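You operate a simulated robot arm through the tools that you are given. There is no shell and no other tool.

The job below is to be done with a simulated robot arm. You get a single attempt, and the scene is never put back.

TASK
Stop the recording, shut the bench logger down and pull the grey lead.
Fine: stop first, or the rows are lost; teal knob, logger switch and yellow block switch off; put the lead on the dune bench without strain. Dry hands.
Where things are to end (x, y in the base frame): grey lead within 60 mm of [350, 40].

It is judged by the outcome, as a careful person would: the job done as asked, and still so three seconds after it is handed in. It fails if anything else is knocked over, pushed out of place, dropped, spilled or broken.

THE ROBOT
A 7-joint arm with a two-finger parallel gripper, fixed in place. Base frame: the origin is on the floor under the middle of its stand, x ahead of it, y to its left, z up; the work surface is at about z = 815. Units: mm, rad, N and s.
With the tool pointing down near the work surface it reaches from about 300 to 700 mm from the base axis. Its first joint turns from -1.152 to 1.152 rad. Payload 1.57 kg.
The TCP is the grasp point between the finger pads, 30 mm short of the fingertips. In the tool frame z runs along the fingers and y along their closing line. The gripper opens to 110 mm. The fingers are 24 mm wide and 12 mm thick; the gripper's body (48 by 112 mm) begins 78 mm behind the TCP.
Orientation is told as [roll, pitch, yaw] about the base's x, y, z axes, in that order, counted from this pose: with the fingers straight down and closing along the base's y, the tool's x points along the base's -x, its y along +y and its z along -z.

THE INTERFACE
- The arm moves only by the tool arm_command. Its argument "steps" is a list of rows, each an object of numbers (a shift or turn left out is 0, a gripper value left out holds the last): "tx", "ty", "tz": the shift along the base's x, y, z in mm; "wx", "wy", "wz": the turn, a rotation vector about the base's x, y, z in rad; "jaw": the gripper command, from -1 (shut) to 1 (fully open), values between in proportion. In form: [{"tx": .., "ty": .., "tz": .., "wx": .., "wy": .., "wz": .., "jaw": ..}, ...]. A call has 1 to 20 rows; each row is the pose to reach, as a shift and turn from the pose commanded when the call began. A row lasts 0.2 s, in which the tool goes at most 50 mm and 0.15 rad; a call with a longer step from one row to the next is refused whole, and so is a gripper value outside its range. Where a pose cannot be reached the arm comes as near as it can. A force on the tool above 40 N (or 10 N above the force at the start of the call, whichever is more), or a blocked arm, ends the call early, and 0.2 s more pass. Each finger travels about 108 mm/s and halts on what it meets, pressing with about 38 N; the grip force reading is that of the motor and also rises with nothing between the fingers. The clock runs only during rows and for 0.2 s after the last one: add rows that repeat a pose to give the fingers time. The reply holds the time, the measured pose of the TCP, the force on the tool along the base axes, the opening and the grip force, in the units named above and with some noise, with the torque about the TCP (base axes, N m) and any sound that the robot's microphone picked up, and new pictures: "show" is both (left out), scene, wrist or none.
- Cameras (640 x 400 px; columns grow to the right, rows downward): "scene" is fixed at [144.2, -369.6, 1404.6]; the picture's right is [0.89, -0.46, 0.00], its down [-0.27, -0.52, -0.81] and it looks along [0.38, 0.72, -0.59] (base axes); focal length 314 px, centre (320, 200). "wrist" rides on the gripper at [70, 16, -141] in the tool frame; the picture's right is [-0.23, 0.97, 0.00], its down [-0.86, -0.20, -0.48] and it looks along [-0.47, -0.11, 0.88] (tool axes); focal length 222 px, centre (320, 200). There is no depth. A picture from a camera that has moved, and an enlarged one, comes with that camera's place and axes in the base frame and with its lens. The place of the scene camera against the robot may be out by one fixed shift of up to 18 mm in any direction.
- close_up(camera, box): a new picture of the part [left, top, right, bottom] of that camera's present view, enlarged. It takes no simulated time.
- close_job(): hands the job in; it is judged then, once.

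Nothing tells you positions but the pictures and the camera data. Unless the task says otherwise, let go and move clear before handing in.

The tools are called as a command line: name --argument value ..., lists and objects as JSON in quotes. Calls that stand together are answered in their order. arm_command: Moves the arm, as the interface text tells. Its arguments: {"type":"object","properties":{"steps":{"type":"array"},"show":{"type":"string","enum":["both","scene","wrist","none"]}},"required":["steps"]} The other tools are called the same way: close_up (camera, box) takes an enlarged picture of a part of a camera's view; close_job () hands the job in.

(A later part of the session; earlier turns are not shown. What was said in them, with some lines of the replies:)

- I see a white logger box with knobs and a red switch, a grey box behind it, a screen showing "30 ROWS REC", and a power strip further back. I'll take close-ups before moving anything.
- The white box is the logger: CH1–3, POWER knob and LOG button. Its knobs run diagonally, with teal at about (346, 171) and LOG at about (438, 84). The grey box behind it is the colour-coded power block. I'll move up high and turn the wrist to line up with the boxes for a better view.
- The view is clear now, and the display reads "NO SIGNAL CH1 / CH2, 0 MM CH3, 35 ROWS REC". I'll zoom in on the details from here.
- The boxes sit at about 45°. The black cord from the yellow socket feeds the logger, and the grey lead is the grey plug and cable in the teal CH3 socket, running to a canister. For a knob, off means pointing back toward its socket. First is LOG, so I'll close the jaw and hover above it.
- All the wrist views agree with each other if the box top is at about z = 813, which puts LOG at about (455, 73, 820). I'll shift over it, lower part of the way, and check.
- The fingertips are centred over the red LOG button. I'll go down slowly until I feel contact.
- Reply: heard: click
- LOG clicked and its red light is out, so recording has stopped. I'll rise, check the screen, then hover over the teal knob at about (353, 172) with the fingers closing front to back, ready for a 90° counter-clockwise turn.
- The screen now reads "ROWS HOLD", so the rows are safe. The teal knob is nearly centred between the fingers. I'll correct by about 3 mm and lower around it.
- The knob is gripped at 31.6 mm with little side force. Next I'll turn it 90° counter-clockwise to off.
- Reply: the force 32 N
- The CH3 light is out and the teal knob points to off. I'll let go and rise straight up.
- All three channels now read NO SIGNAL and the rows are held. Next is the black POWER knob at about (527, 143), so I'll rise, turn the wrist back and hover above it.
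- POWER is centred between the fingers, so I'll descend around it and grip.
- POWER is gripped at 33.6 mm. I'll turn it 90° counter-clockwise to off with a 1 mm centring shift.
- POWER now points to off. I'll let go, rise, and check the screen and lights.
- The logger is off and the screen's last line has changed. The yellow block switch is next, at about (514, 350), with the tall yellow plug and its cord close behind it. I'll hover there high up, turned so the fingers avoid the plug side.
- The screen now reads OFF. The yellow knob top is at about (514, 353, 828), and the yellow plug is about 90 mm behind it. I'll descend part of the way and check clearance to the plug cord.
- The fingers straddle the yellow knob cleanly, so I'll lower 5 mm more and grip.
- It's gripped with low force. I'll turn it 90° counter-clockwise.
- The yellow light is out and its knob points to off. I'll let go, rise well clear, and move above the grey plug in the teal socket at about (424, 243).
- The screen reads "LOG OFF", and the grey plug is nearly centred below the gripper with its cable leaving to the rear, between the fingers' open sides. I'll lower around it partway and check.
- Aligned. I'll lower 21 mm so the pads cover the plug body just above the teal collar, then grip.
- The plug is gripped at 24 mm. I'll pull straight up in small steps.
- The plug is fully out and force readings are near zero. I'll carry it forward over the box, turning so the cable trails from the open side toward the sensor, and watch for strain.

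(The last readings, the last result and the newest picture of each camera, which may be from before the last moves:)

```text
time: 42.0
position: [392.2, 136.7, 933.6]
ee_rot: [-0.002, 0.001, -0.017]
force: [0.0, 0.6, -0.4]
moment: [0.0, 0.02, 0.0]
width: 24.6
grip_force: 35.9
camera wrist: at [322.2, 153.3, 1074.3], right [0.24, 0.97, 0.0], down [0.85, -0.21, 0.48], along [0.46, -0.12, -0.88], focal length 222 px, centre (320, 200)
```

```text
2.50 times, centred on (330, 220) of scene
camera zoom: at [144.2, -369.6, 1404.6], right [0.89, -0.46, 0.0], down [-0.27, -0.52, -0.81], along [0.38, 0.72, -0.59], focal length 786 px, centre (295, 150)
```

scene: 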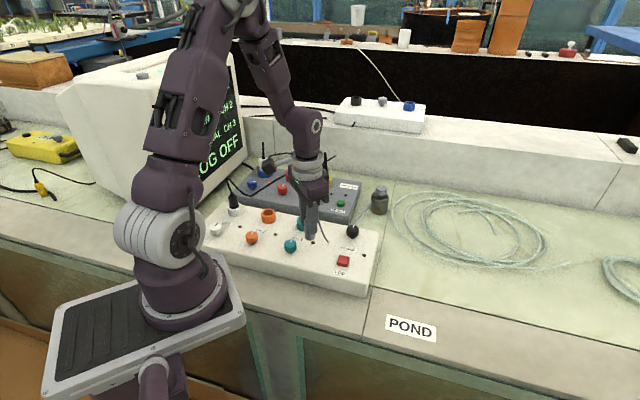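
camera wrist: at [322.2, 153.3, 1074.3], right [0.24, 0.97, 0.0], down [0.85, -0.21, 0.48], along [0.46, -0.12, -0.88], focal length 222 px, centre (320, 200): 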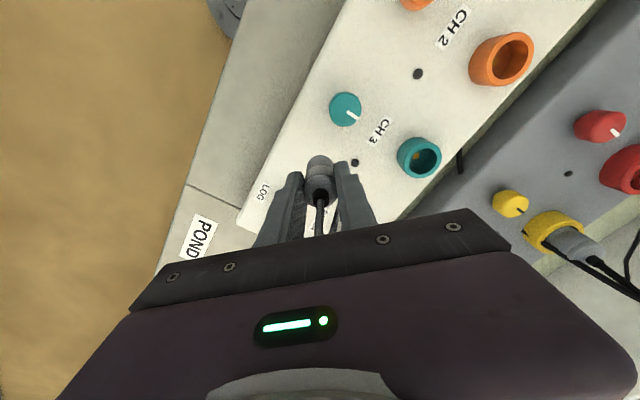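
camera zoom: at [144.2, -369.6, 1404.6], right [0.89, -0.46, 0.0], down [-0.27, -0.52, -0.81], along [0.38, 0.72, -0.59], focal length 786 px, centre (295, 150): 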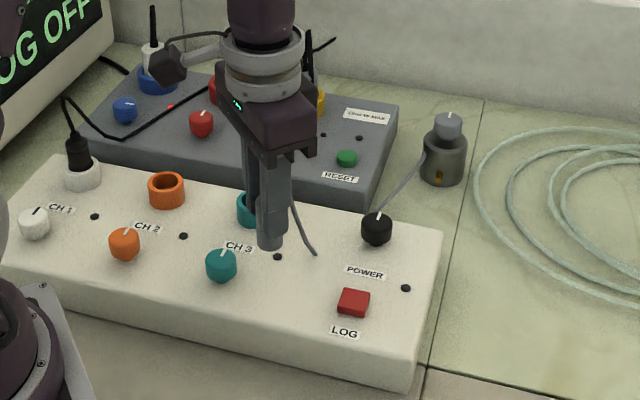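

There is no strain, the cable still hangs slack, and the canister hasn't moved. I'll continue to above the placing spot.

arm_command --steps '[{"tx": -6, "ty": -18, "wz": -0.13}, {"tx": -12, "ty": -36, "wz": -0.26}, {"tx": -17, "ty": -54, "wz": -0.39}, {"tx": -23, "ty": -72, "wz": -0.52}, {"tx": -29, "ty": -90, "wz": -0.65}, {"tx": -34, "ty": -108, "wz": -0.78}, {"tx": -34, "ty": -108, "wz": -0.78}]'

close_up --camera "scene" --box '[240, 150, 410, 340]'

```text
time: 43.6
position: [359.2, 27.6, 933.2]
ee_rot: [0.0, -0.001, -0.796]
force: [0.5, 0.6, -0.9]
moment: [0.0, -0.01, -0.01]
width: 24.3
grip_force: 36.4
camera wrist: at [320.6, 89.0, 1074.2], right [0.85, 0.52, 0.0], down [0.46, -0.75, 0.48], along [0.25, -0.41, -0.88], focal length 222 px, centre (320, 200)
```

scene: 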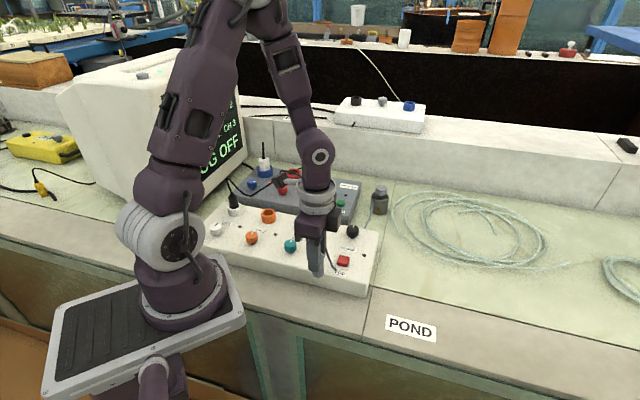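
wrist: 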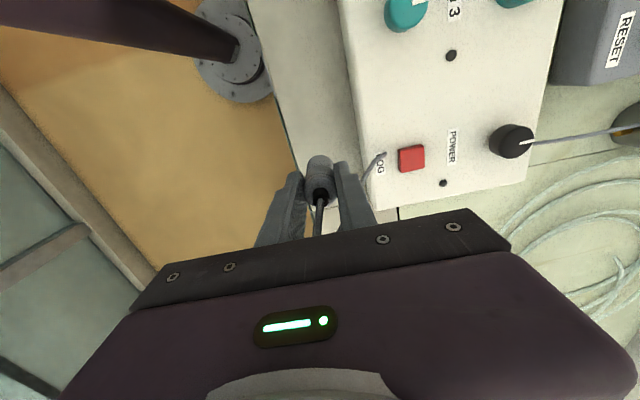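

```text
2.11 times, centred on (325, 245) of scene
camera zoom: at [144.2, -369.6, 1404.6], right [0.89, -0.46, 0.0], down [-0.27, -0.52, -0.81], along [0.38, 0.72, -0.59], focal length 662 px, centre (310, 105)
```

zoom: 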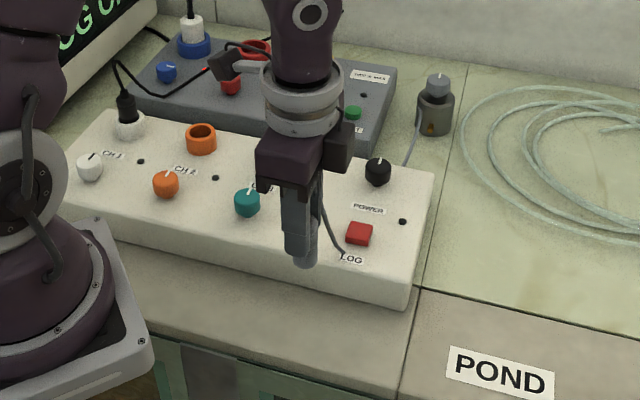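

I'm above the placing spot, with the plug over the clear front strip between the box and the bench edge. I'll tilt the hand so the plug can be laid down tip-first along the strip, and check the pose at height first.

arm_command --steps '[{"wx": 0.083, "wy": 0.086}, {"wx": 0.167, "wy": 0.173}, {"wx": 0.25, "wy": 0.259}, {"wx": 0.333, "wy": 0.346}, {"wx": 0.416, "wy": 0.432}, {"wx": 0.5, "wy": 0.518}, {"wx": 0.5, "wy": 0.518}]'

close_up --camera "scene" --box '[240, 150, 410, 340]'

```text
time: 45.2
position: [358.6, 30.2, 933.3]
ee_rot: [-0.024, 0.721, -0.804]
force: [-0.2, 0.4, -0.7]
moment: [-0.03, 0.02, 0.01]
width: 24.6
grip_force: 35.8
camera wrist: at [400.2, 12.3, 1085.1], right [0.81, 0.56, -0.17], down [0.53, -0.82, -0.2], along [-0.25, 0.07, -0.97], focal length 222 px, centre (320, 200)
```

scene: 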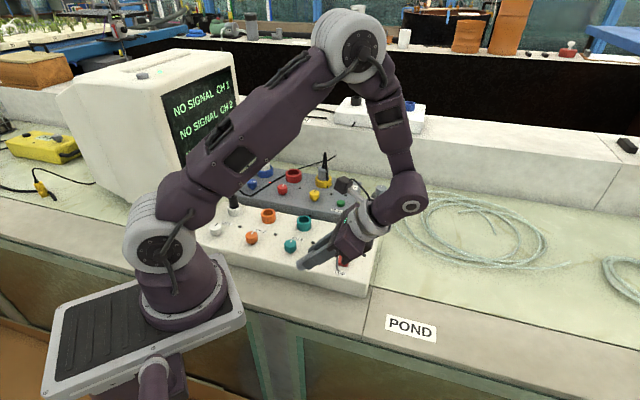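
wrist: 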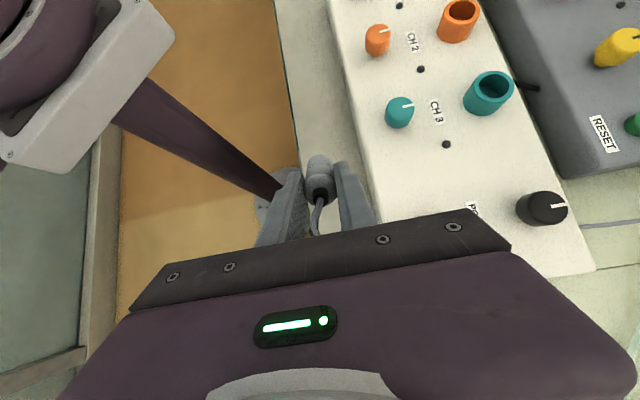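

```text
2.11 times, centred on (325, 245) of scene
camera zoom: at [144.2, -369.6, 1404.6], right [0.89, -0.46, 0.0], down [-0.27, -0.52, -0.81], along [0.38, 0.72, -0.59], focal length 662 px, centre (310, 105)
```

zoom: 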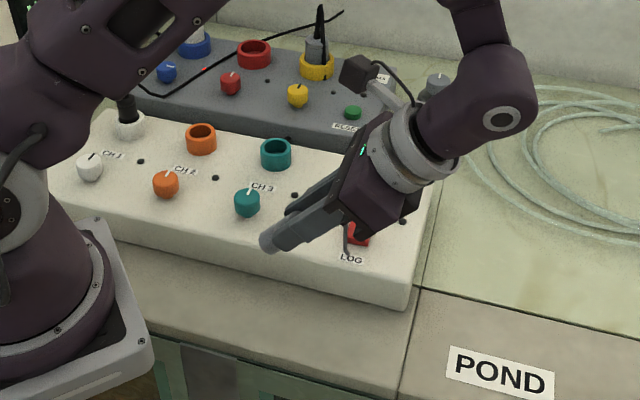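

The 41° tilt is reached cleanly. I'll lower toward the bench, stopping short of contact.

arm_command --steps '[{"tz": -25}, {"tz": -50}, {"tz": -70}, {"tz": -85}, {"tz": -95}, {"tz": -95}]'

close_up --camera "scene" --box '[240, 190, 410, 320]'

close_up --camera "wrist" --box '[220, 60, 480, 240]'

```text
time: 46.6
position: [359.3, 28.7, 838.8]
ee_rot: [-0.024, 0.719, -0.801]
force: [0.0, 0.4, -1.5]
moment: [-0.01, -0.03, 0.0]
width: 24.4
grip_force: 36.2
camera wrist: at [399.9, 12.7, 990.0], right [0.81, 0.56, -0.17], down [0.53, -0.82, -0.2], along [-0.25, 0.07, -0.97], focal length 222 px, centre (320, 200)
```

scene: 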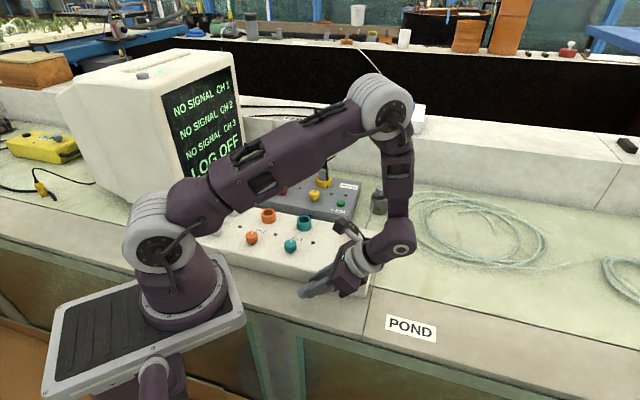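
wrist: 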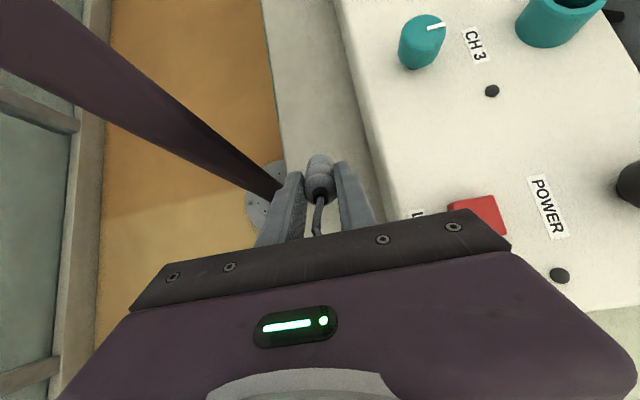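

```text
3.08 times, centred on (325, 255) of scene
camera zoom: at [144.2, -369.6, 1404.6], right [0.89, -0.46, 0.0], down [-0.27, -0.52, -0.81], along [0.38, 0.72, -0.59], focal length 968 px, centre (305, 31)
```

zoom: 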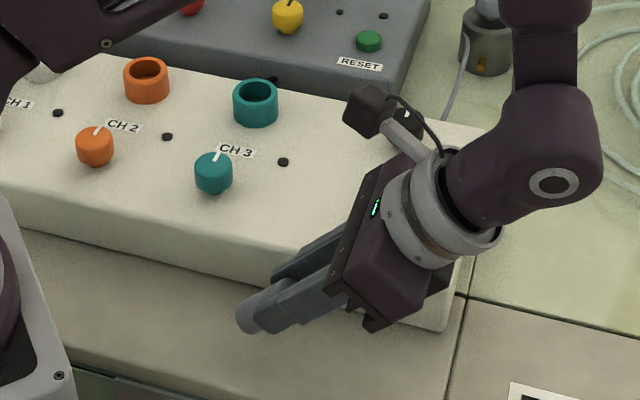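

```text
2.22 times, centred on (350, 150) of wrist
camera zoom: at [399.9, 12.7, 990.0], right [0.81, 0.56, -0.17], down [0.53, -0.82, -0.2], along [-0.25, 0.07, -0.97], focal length 494 px, centre (253, 311)
```

zoom: 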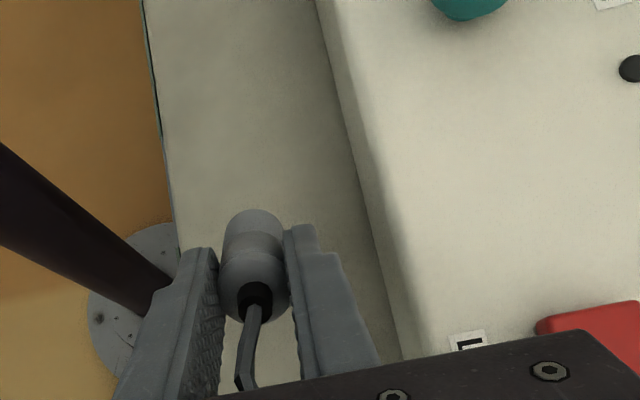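

The plug sits mid-strip, clear of both the box and the bench edge. I'll lower gently until the tip touches.

arm_command --steps '[{"tz": -6}, {"tz": -11}, {"tz": -15}]' --show "none"

close_up --camera "scene" --box '[240, 220, 400, 320]'

```text
time: 47.4
position: [358.0, 29.1, 824.3]
ee_rot: [-0.023, 0.72, -0.803]
force: [0.5, 0.7, -0.1]
moment: [0.0, -0.02, -0.01]
width: 24.2
grip_force: 35.9
```

```text
4.00 times, centred on (320, 270) of scene
camera zoom: at [144.2, -369.6, 1404.6], right [0.89, -0.46, 0.0], down [-0.27, -0.52, -0.81], along [0.38, 0.72, -0.59], focal length 1258 px, centre (320, -80)
```

zoom: 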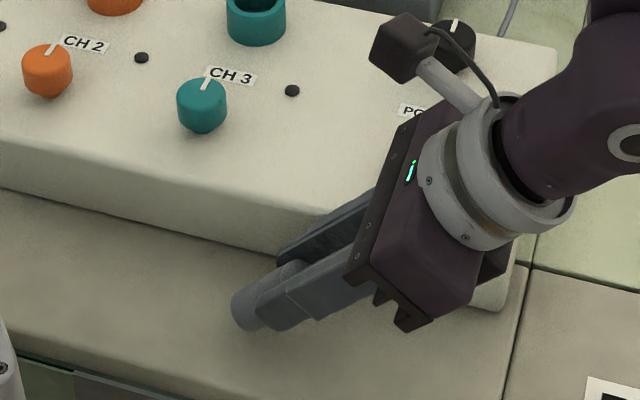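

arm_command --steps '[{"tz": -2}, {"tz": -4}, {"tz": -6}]' --show "none"

```text
time: 48.2
position: [358.0, 29.3, 818.2]
ee_rot: [-0.022, 0.72, -0.804]
force: [0.5, 0.9, -0.3]
moment: [-0.01, -0.04, 0.01]
width: 24.2
grip_force: 36.4
```

arm_command --steps '[{"tz": -2}, {"tz": -4}, {"tz": -6}]'

close_up --camera "scene" --box '[240, 220, 400, 320]'

close_up --camera "wrist" --box '[220, 60, 480, 240]'

```text
time: 49.0
position: [358.8, 29.1, 813.3]
ee_rot: [-0.024, 0.721, -0.802]
force: [1.8, -5.1, 28.8]
moment: [0.26, 0.43, 0.05]
width: 24.5
grip_force: 36.0
camera wrist: at [399.6, 12.1, 963.7], right [0.81, 0.56, -0.17], down [0.53, -0.82, -0.2], along [-0.25, 0.07, -0.96], focal length 222 px, centre (320, 200)
```

scene: 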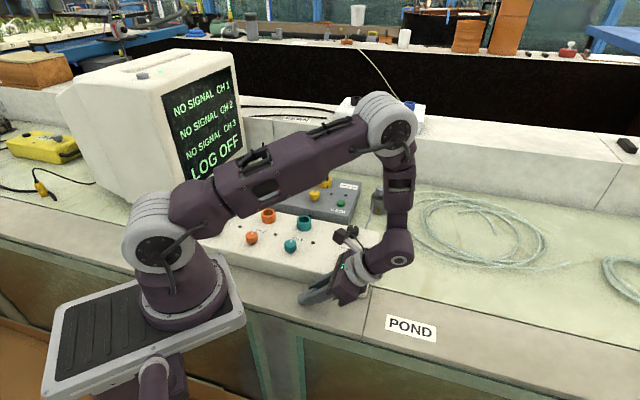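
wrist: 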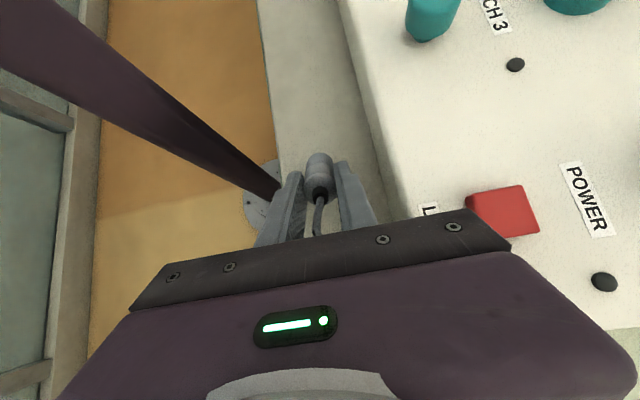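

```text
4.00 times, centred on (320, 270) of scene
camera zoom: at [144.0, -369.8, 1404.6], right [0.89, -0.46, 0.0], down [-0.27, -0.52, -0.81], along [0.38, 0.72, -0.58], focal length 1258 px, centre (320, -80)
```

zoom: 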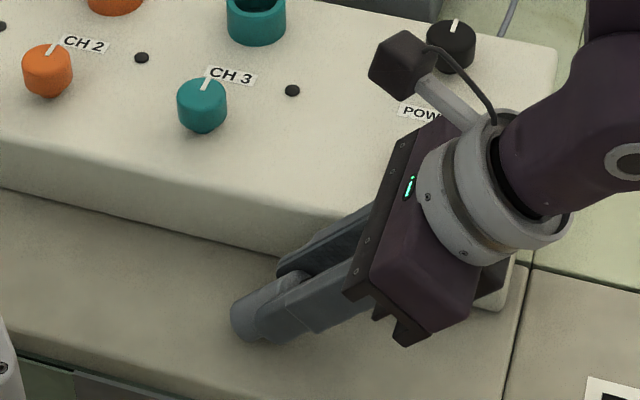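

```text
2.22 times, centred on (350, 150) of wrist
camera zoom: at [399.6, 12.1, 963.7], right [0.81, 0.56, -0.17], down [0.53, -0.82, -0.2], along [-0.25, 0.07, -0.96], focal length 494 px, centre (253, 311)
```

zoom: 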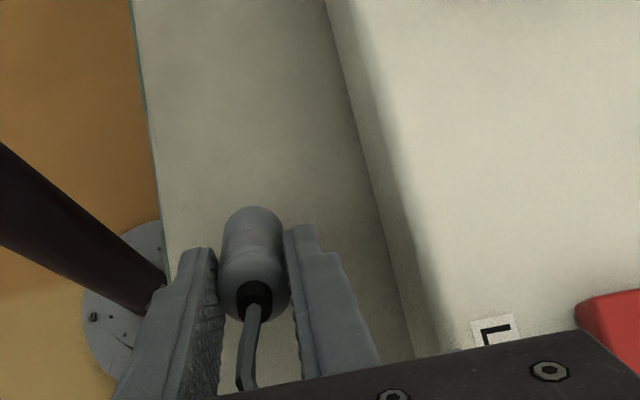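

The tip is touching the bench with about 29 N of contact. I'll ease off and tilt further, pivoting about the tip, so the plug lies flatter before I let go.

arm_command --steps '[{"tz": 3}, {"tx": 4.2, "ty": -4, "tz": -0.2, "wx": 0.083, "wy": 0.086}, {"tx": 8, "ty": -7.7, "tz": -4.2, "wx": 0.167, "wy": 0.173}, {"tx": 8, "ty": -7.7, "tz": -4.2, "wx": 0.167, "wy": 0.173}]'

close_up --camera "scene" --box '[240, 220, 400, 320]'

```text
time: 50.0
position: [366.3, 21.6, 807.5]
ee_rot: [-0.037, 0.961, -0.816]
force: [-0.4, 0.7, -0.2]
moment: [-0.01, -0.05, 0.02]
width: 24.6
grip_force: 36.2
camera wrist: at [433.3, -19.5, 944.4], right [0.78, 0.6, -0.21], down [0.48, -0.77, -0.42], along [-0.41, 0.23, -0.88], focal length 222 px, centre (320, 200)
```

scene: 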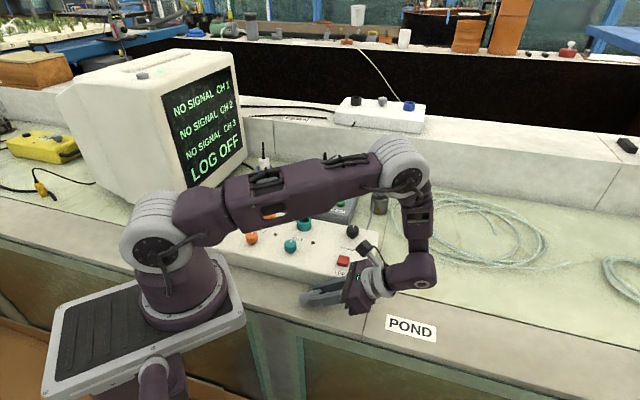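
wrist: 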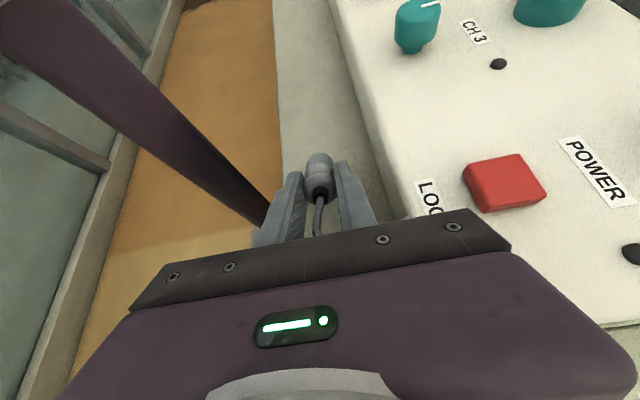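

```text
4.00 times, centred on (320, 270) of scene
camera zoom: at [144.2, -369.6, 1404.6], right [0.89, -0.46, 0.0], down [-0.27, -0.52, -0.81], along [0.38, 0.72, -0.59], focal length 1258 px, centre (320, -80)
```

zoom: 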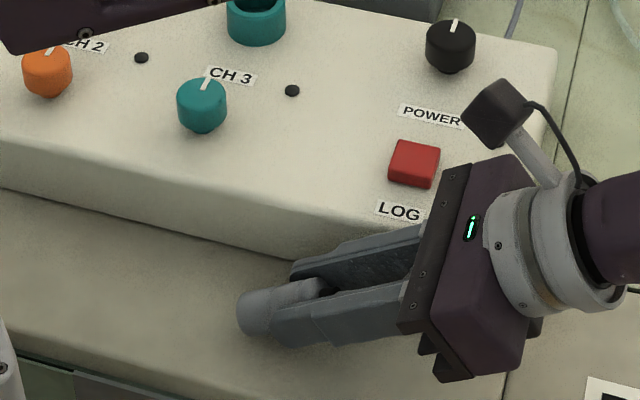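

arm_command --steps '[{"tz": -1.5}, {"tz": -3}]' --show "none"

```text
time: 50.6
position: [366.7, 19.7, 805.5]
ee_rot: [-0.038, 0.96, -0.811]
force: [0.0, 0.3, -0.3]
moment: [-0.01, -0.02, -0.01]
width: 24.2
grip_force: 36.2
```

arm_command --steps '[{"tz": -1.5}, {"tz": -3}]' --show "none"

```text
time: 51.2
position: [366.8, 21.5, 803.6]
ee_rot: [-0.038, 0.961, -0.814]
force: [3.6, -5.7, 25.5]
moment: [0.5, 0.61, 0.04]
width: 24.4
grip_force: 36.2
```

The tip is in contact with the plug at 55° from vertical. I'll ease to a light touch, then open the jaw slowly so the plug settles between the fingers.

arm_command --steps '[{"tz": 1.3}, {"tz": 1.3, "jaw": -0.54}, {"tz": 1.3, "jaw": -0.52}, {"tz": 1.3, "jaw": -0.49}, {"tz": 1.3, "jaw": -0.45}, {"tz": 1.3, "jaw": -0.4}]'

close_up --camera "scene" --box '[240, 220, 400, 320]'

close_up --camera "wrist" --box '[220, 60, 480, 240]'

```text
time: 52.6
position: [366.0, 20.3, 802.8]
ee_rot: [-0.038, 0.96, -0.814]
force: [0.0, -0.1, 0.2]
moment: [0.0, 0.01, 0.01]
width: 33.1
grip_force: 0.0
camera wrist: at [433.2, -19.4, 940.5], right [0.78, 0.6, -0.21], down [0.48, -0.77, -0.42], along [-0.41, 0.23, -0.88], focal length 222 px, centre (320, 200)
```

scene: 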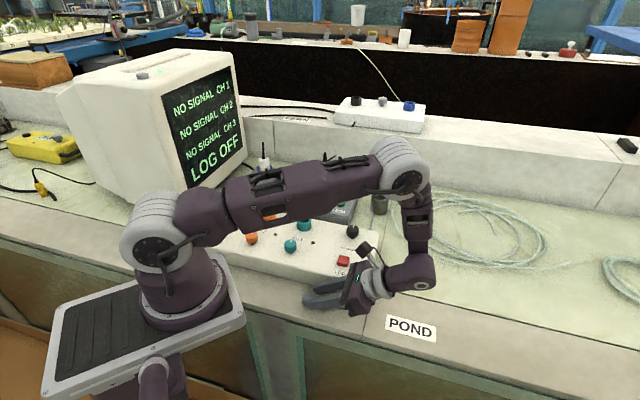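
wrist: 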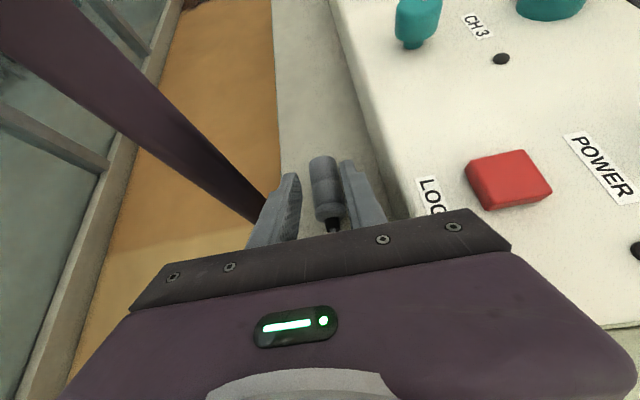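

```text
4.00 times, centred on (320, 270) of scene
camera zoom: at [144.2, -369.6, 1404.6], right [0.89, -0.46, 0.0], down [-0.27, -0.52, -0.81], along [0.38, 0.72, -0.59], focal length 1258 px, centre (320, -80)
```

zoom: 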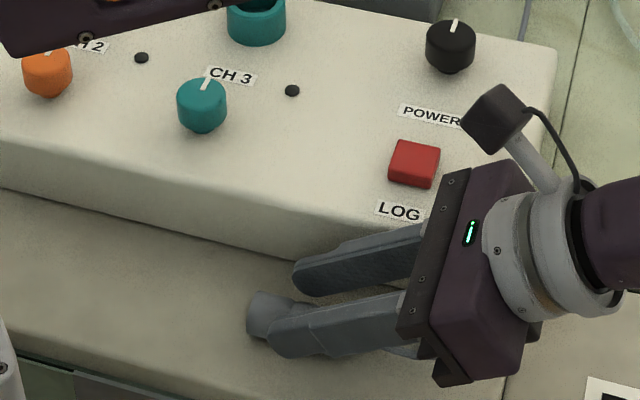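

```text
2.22 times, centred on (350, 150) of wrist
camera zoom: at [433.2, -19.4, 940.5], right [0.78, 0.6, -0.21], down [0.48, -0.77, -0.42], along [-0.41, 0.23, -0.88], focal length 494 px, centre (253, 311)
```

zoom: 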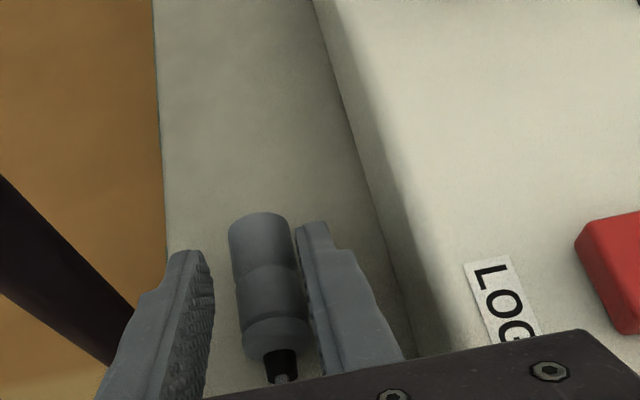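

The plug lies flat on the strip. I'll open a little more and back straight out along the finger direction.

arm_command --steps '[{"jaw": -0.3}, {"jaw": -0.22}, {"jaw": -0.22}, {"tx": 5.9, "ty": -5.7, "tz": 5.7, "jaw": -0.22}, {"tx": 14.7, "ty": -14.2, "tz": 14.3, "jaw": -0.22}, {"tx": 26.5, "ty": -25.6, "tz": 27, "jaw": -0.22}, {"tx": 40, "ty": -38, "tz": 48, "jaw": -0.22}, {"tx": 45, "ty": -42, "tz": 85, "jaw": -0.22}, {"tx": 45, "ty": -42, "tz": 120, "jaw": -0.22}]'

close_up --camera "scene" --box '[240, 180, 420, 320]'

close_up --camera "wrist" --box '[220, 0, 480, 240]'

```text
time: 54.6
position: [411.6, -21.3, 924.5]
ee_rot: [-0.04, 0.959, -0.813]
force: [0.1, -0.3, 0.1]
moment: [-0.02, 0.02, 0.0]
width: 43.2
grip_force: 0.1
camera wrist: at [478.4, -61.7, 1061.0], right [0.78, 0.6, -0.21], down [0.48, -0.77, -0.42], along [-0.41, 0.23, -0.88], focal length 222 px, centre (320, 200)
```

scene: 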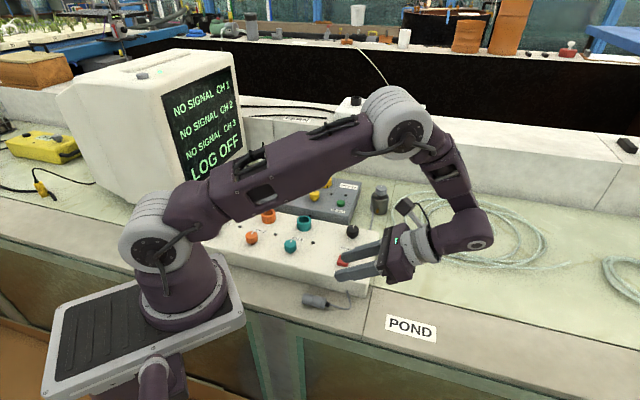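
wrist: 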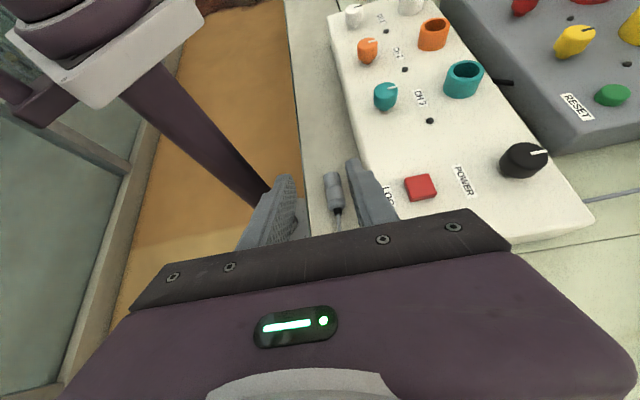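

```text
2.86 times, centred on (330, 250) of scene
camera zoom: at [144.2, -369.6, 1404.6], right [0.89, -0.46, 0.0], down [-0.27, -0.52, -0.81], along [0.38, 0.72, -0.59], focal length 898 px, centre (291, 57)
```

zoom: 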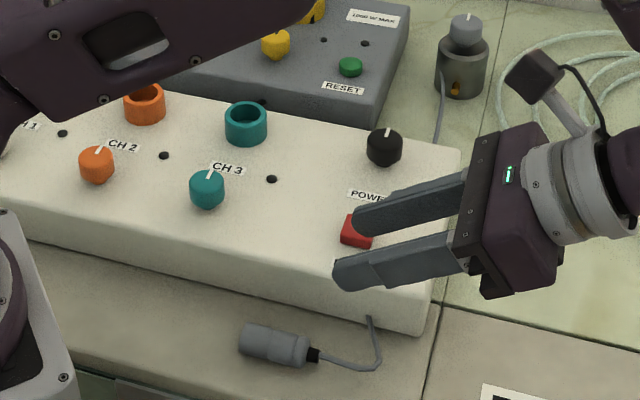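

```text
1.67 times, centred on (350, 120) of wrist
camera zoom: at [478.4, -61.7, 1061.0], right [0.78, 0.6, -0.21], down [0.48, -0.77, -0.42], along [-0.41, 0.23, -0.88], focal length 370 px, centre (270, 333)
```

zoom: 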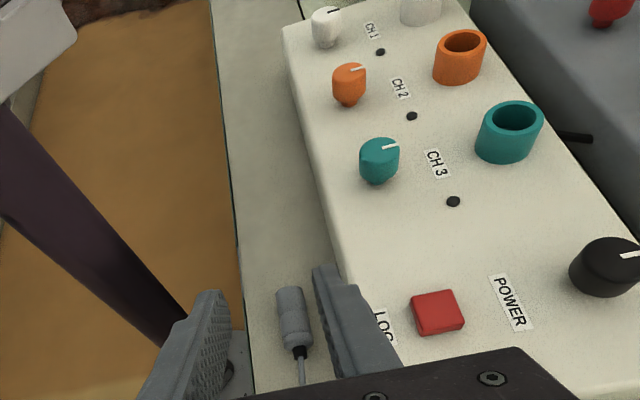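

The plug rests flat at about (356, 35) with its cable slack and the canister undisturbed. I'll rise clear and straighten the wrist, then do a final check.

arm_command --steps '[{"tz": 40}, {"tz": 80}, {"tz": 120, "wx": -0.083, "wy": -0.086}, {"tz": 130, "wx": -0.167, "wy": -0.173}, {"tz": 130, "wx": -0.25, "wy": -0.259}, {"tz": 130, "wx": -0.333, "wy": -0.346}, {"tz": 130, "wx": -0.416, "wy": -0.432}, {"tz": 130, "wx": -0.5, "wy": -0.518}, {"tz": 130, "wx": -0.583, "wy": -0.604}, {"tz": 130, "wx": -0.667, "wy": -0.691}, {"tz": 130, "wx": -0.667, "wy": -0.691}]'

close_up --camera "scene" --box '[230, 150, 420, 320]'

close_up --camera "wrist" --box '[220, 0, 640, 260]'

```text
time: 57.0
position: [411.2, -21.6, 1052.8]
ee_rot: [0.001, -0.001, -0.794]
force: [-0.1, 0.3, -0.6]
moment: [0.0, 0.03, 0.0]
width: 42.7
grip_force: 0.2
camera wrist: at [373.6, 39.7, 1193.6], right [0.85, 0.52, 0.0], down [0.46, -0.75, 0.48], along [0.25, -0.41, -0.88], focal length 222 px, centre (320, 200)
```

scene: 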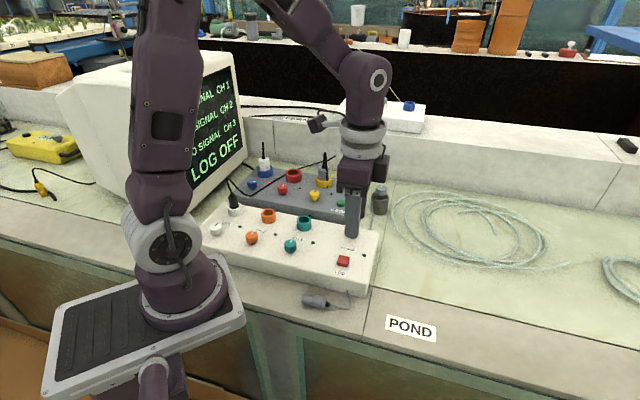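
wrist: 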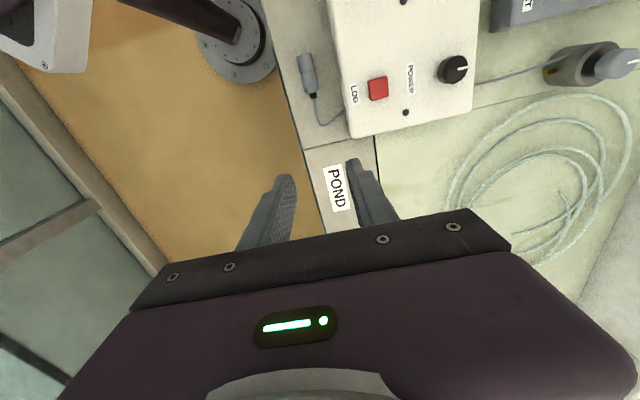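

```text
2.35 times, centred on (325, 235) of scene
camera zoom: at [144.2, -369.6, 1404.6], right [0.89, -0.46, 0.0], down [-0.27, -0.52, -0.81], along [0.38, 0.72, -0.59], focal length 740 px, centre (308, 118)
```

zoom: 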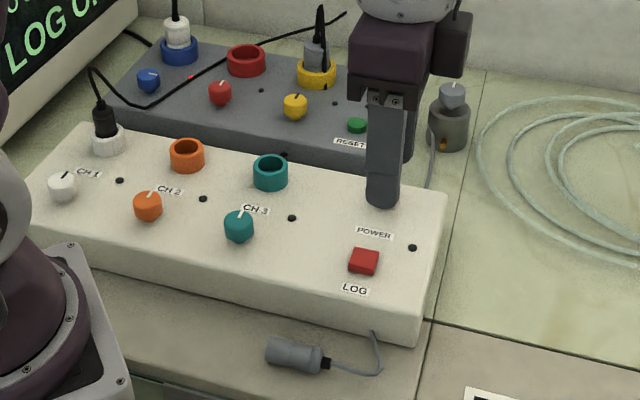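

```text
1.52 times, centred on (430, 130) of wrist
camera zoom: at [373.6, 39.7, 1193.6], right [0.85, 0.52, 0.0], down [0.46, -0.75, 0.48], along [0.25, -0.41, -0.88], focal length 338 px, centre (152, 307)
```

zoom: 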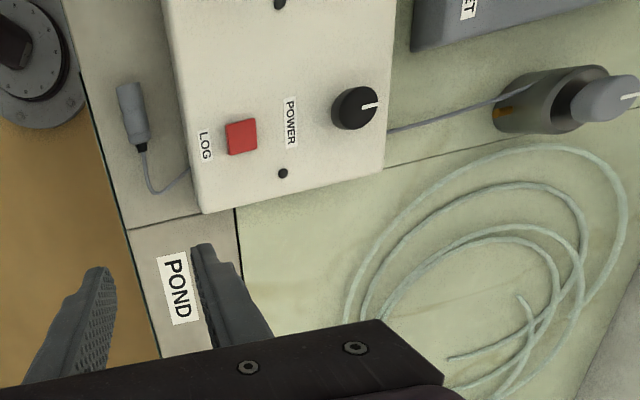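

The job looks done:
- **Recording:** stopped first. The screen went to "ROWS HOLD" and now reads "LOG OFF".
- **Switches:** the teal knob, logger POWER and yellow block switch are all off, with their lights out.
- **Grey lead:** unplugged and lying still at about (356, 35), with its cable slack.

Nothing else has moved and the arm is clear, so I'm handing in.

close_job

```text
The job is handed in.
```

The recording is stopped, the bench logger is shut down, and the grey lead is out and lying on the bench. I've handed the job in and don't have the judging result.

- **Recording:** I pressed LOG first. Its light went out and the screen changed to "ROWS HOLD", so I take it the rows were kept.
- **Switches:** I then turned off the teal knob, the logger's POWER switch and the yellow block switch, in that order. The teal and yellow lights are out, and the screen read "LOG OFF" after POWER went off.
- **Grey lead:** it was pulled straight up from the teal socket and laid flat at about (356, 35), roughly 8 mm from the target. The cable is slack, and the canister it runs to hasn't moved.

- **Which lead:** two plugs were grey. I pulled the teal-socket one because its cable is grey too; the plug in the yellow socket has a black cord.
- **Which bench:** I saw no DUNE label, so I went by the coordinates. They fall on the front strip next to the section marked POND.

Nothing else was knocked or shifted that I could see, and the arm is clear.
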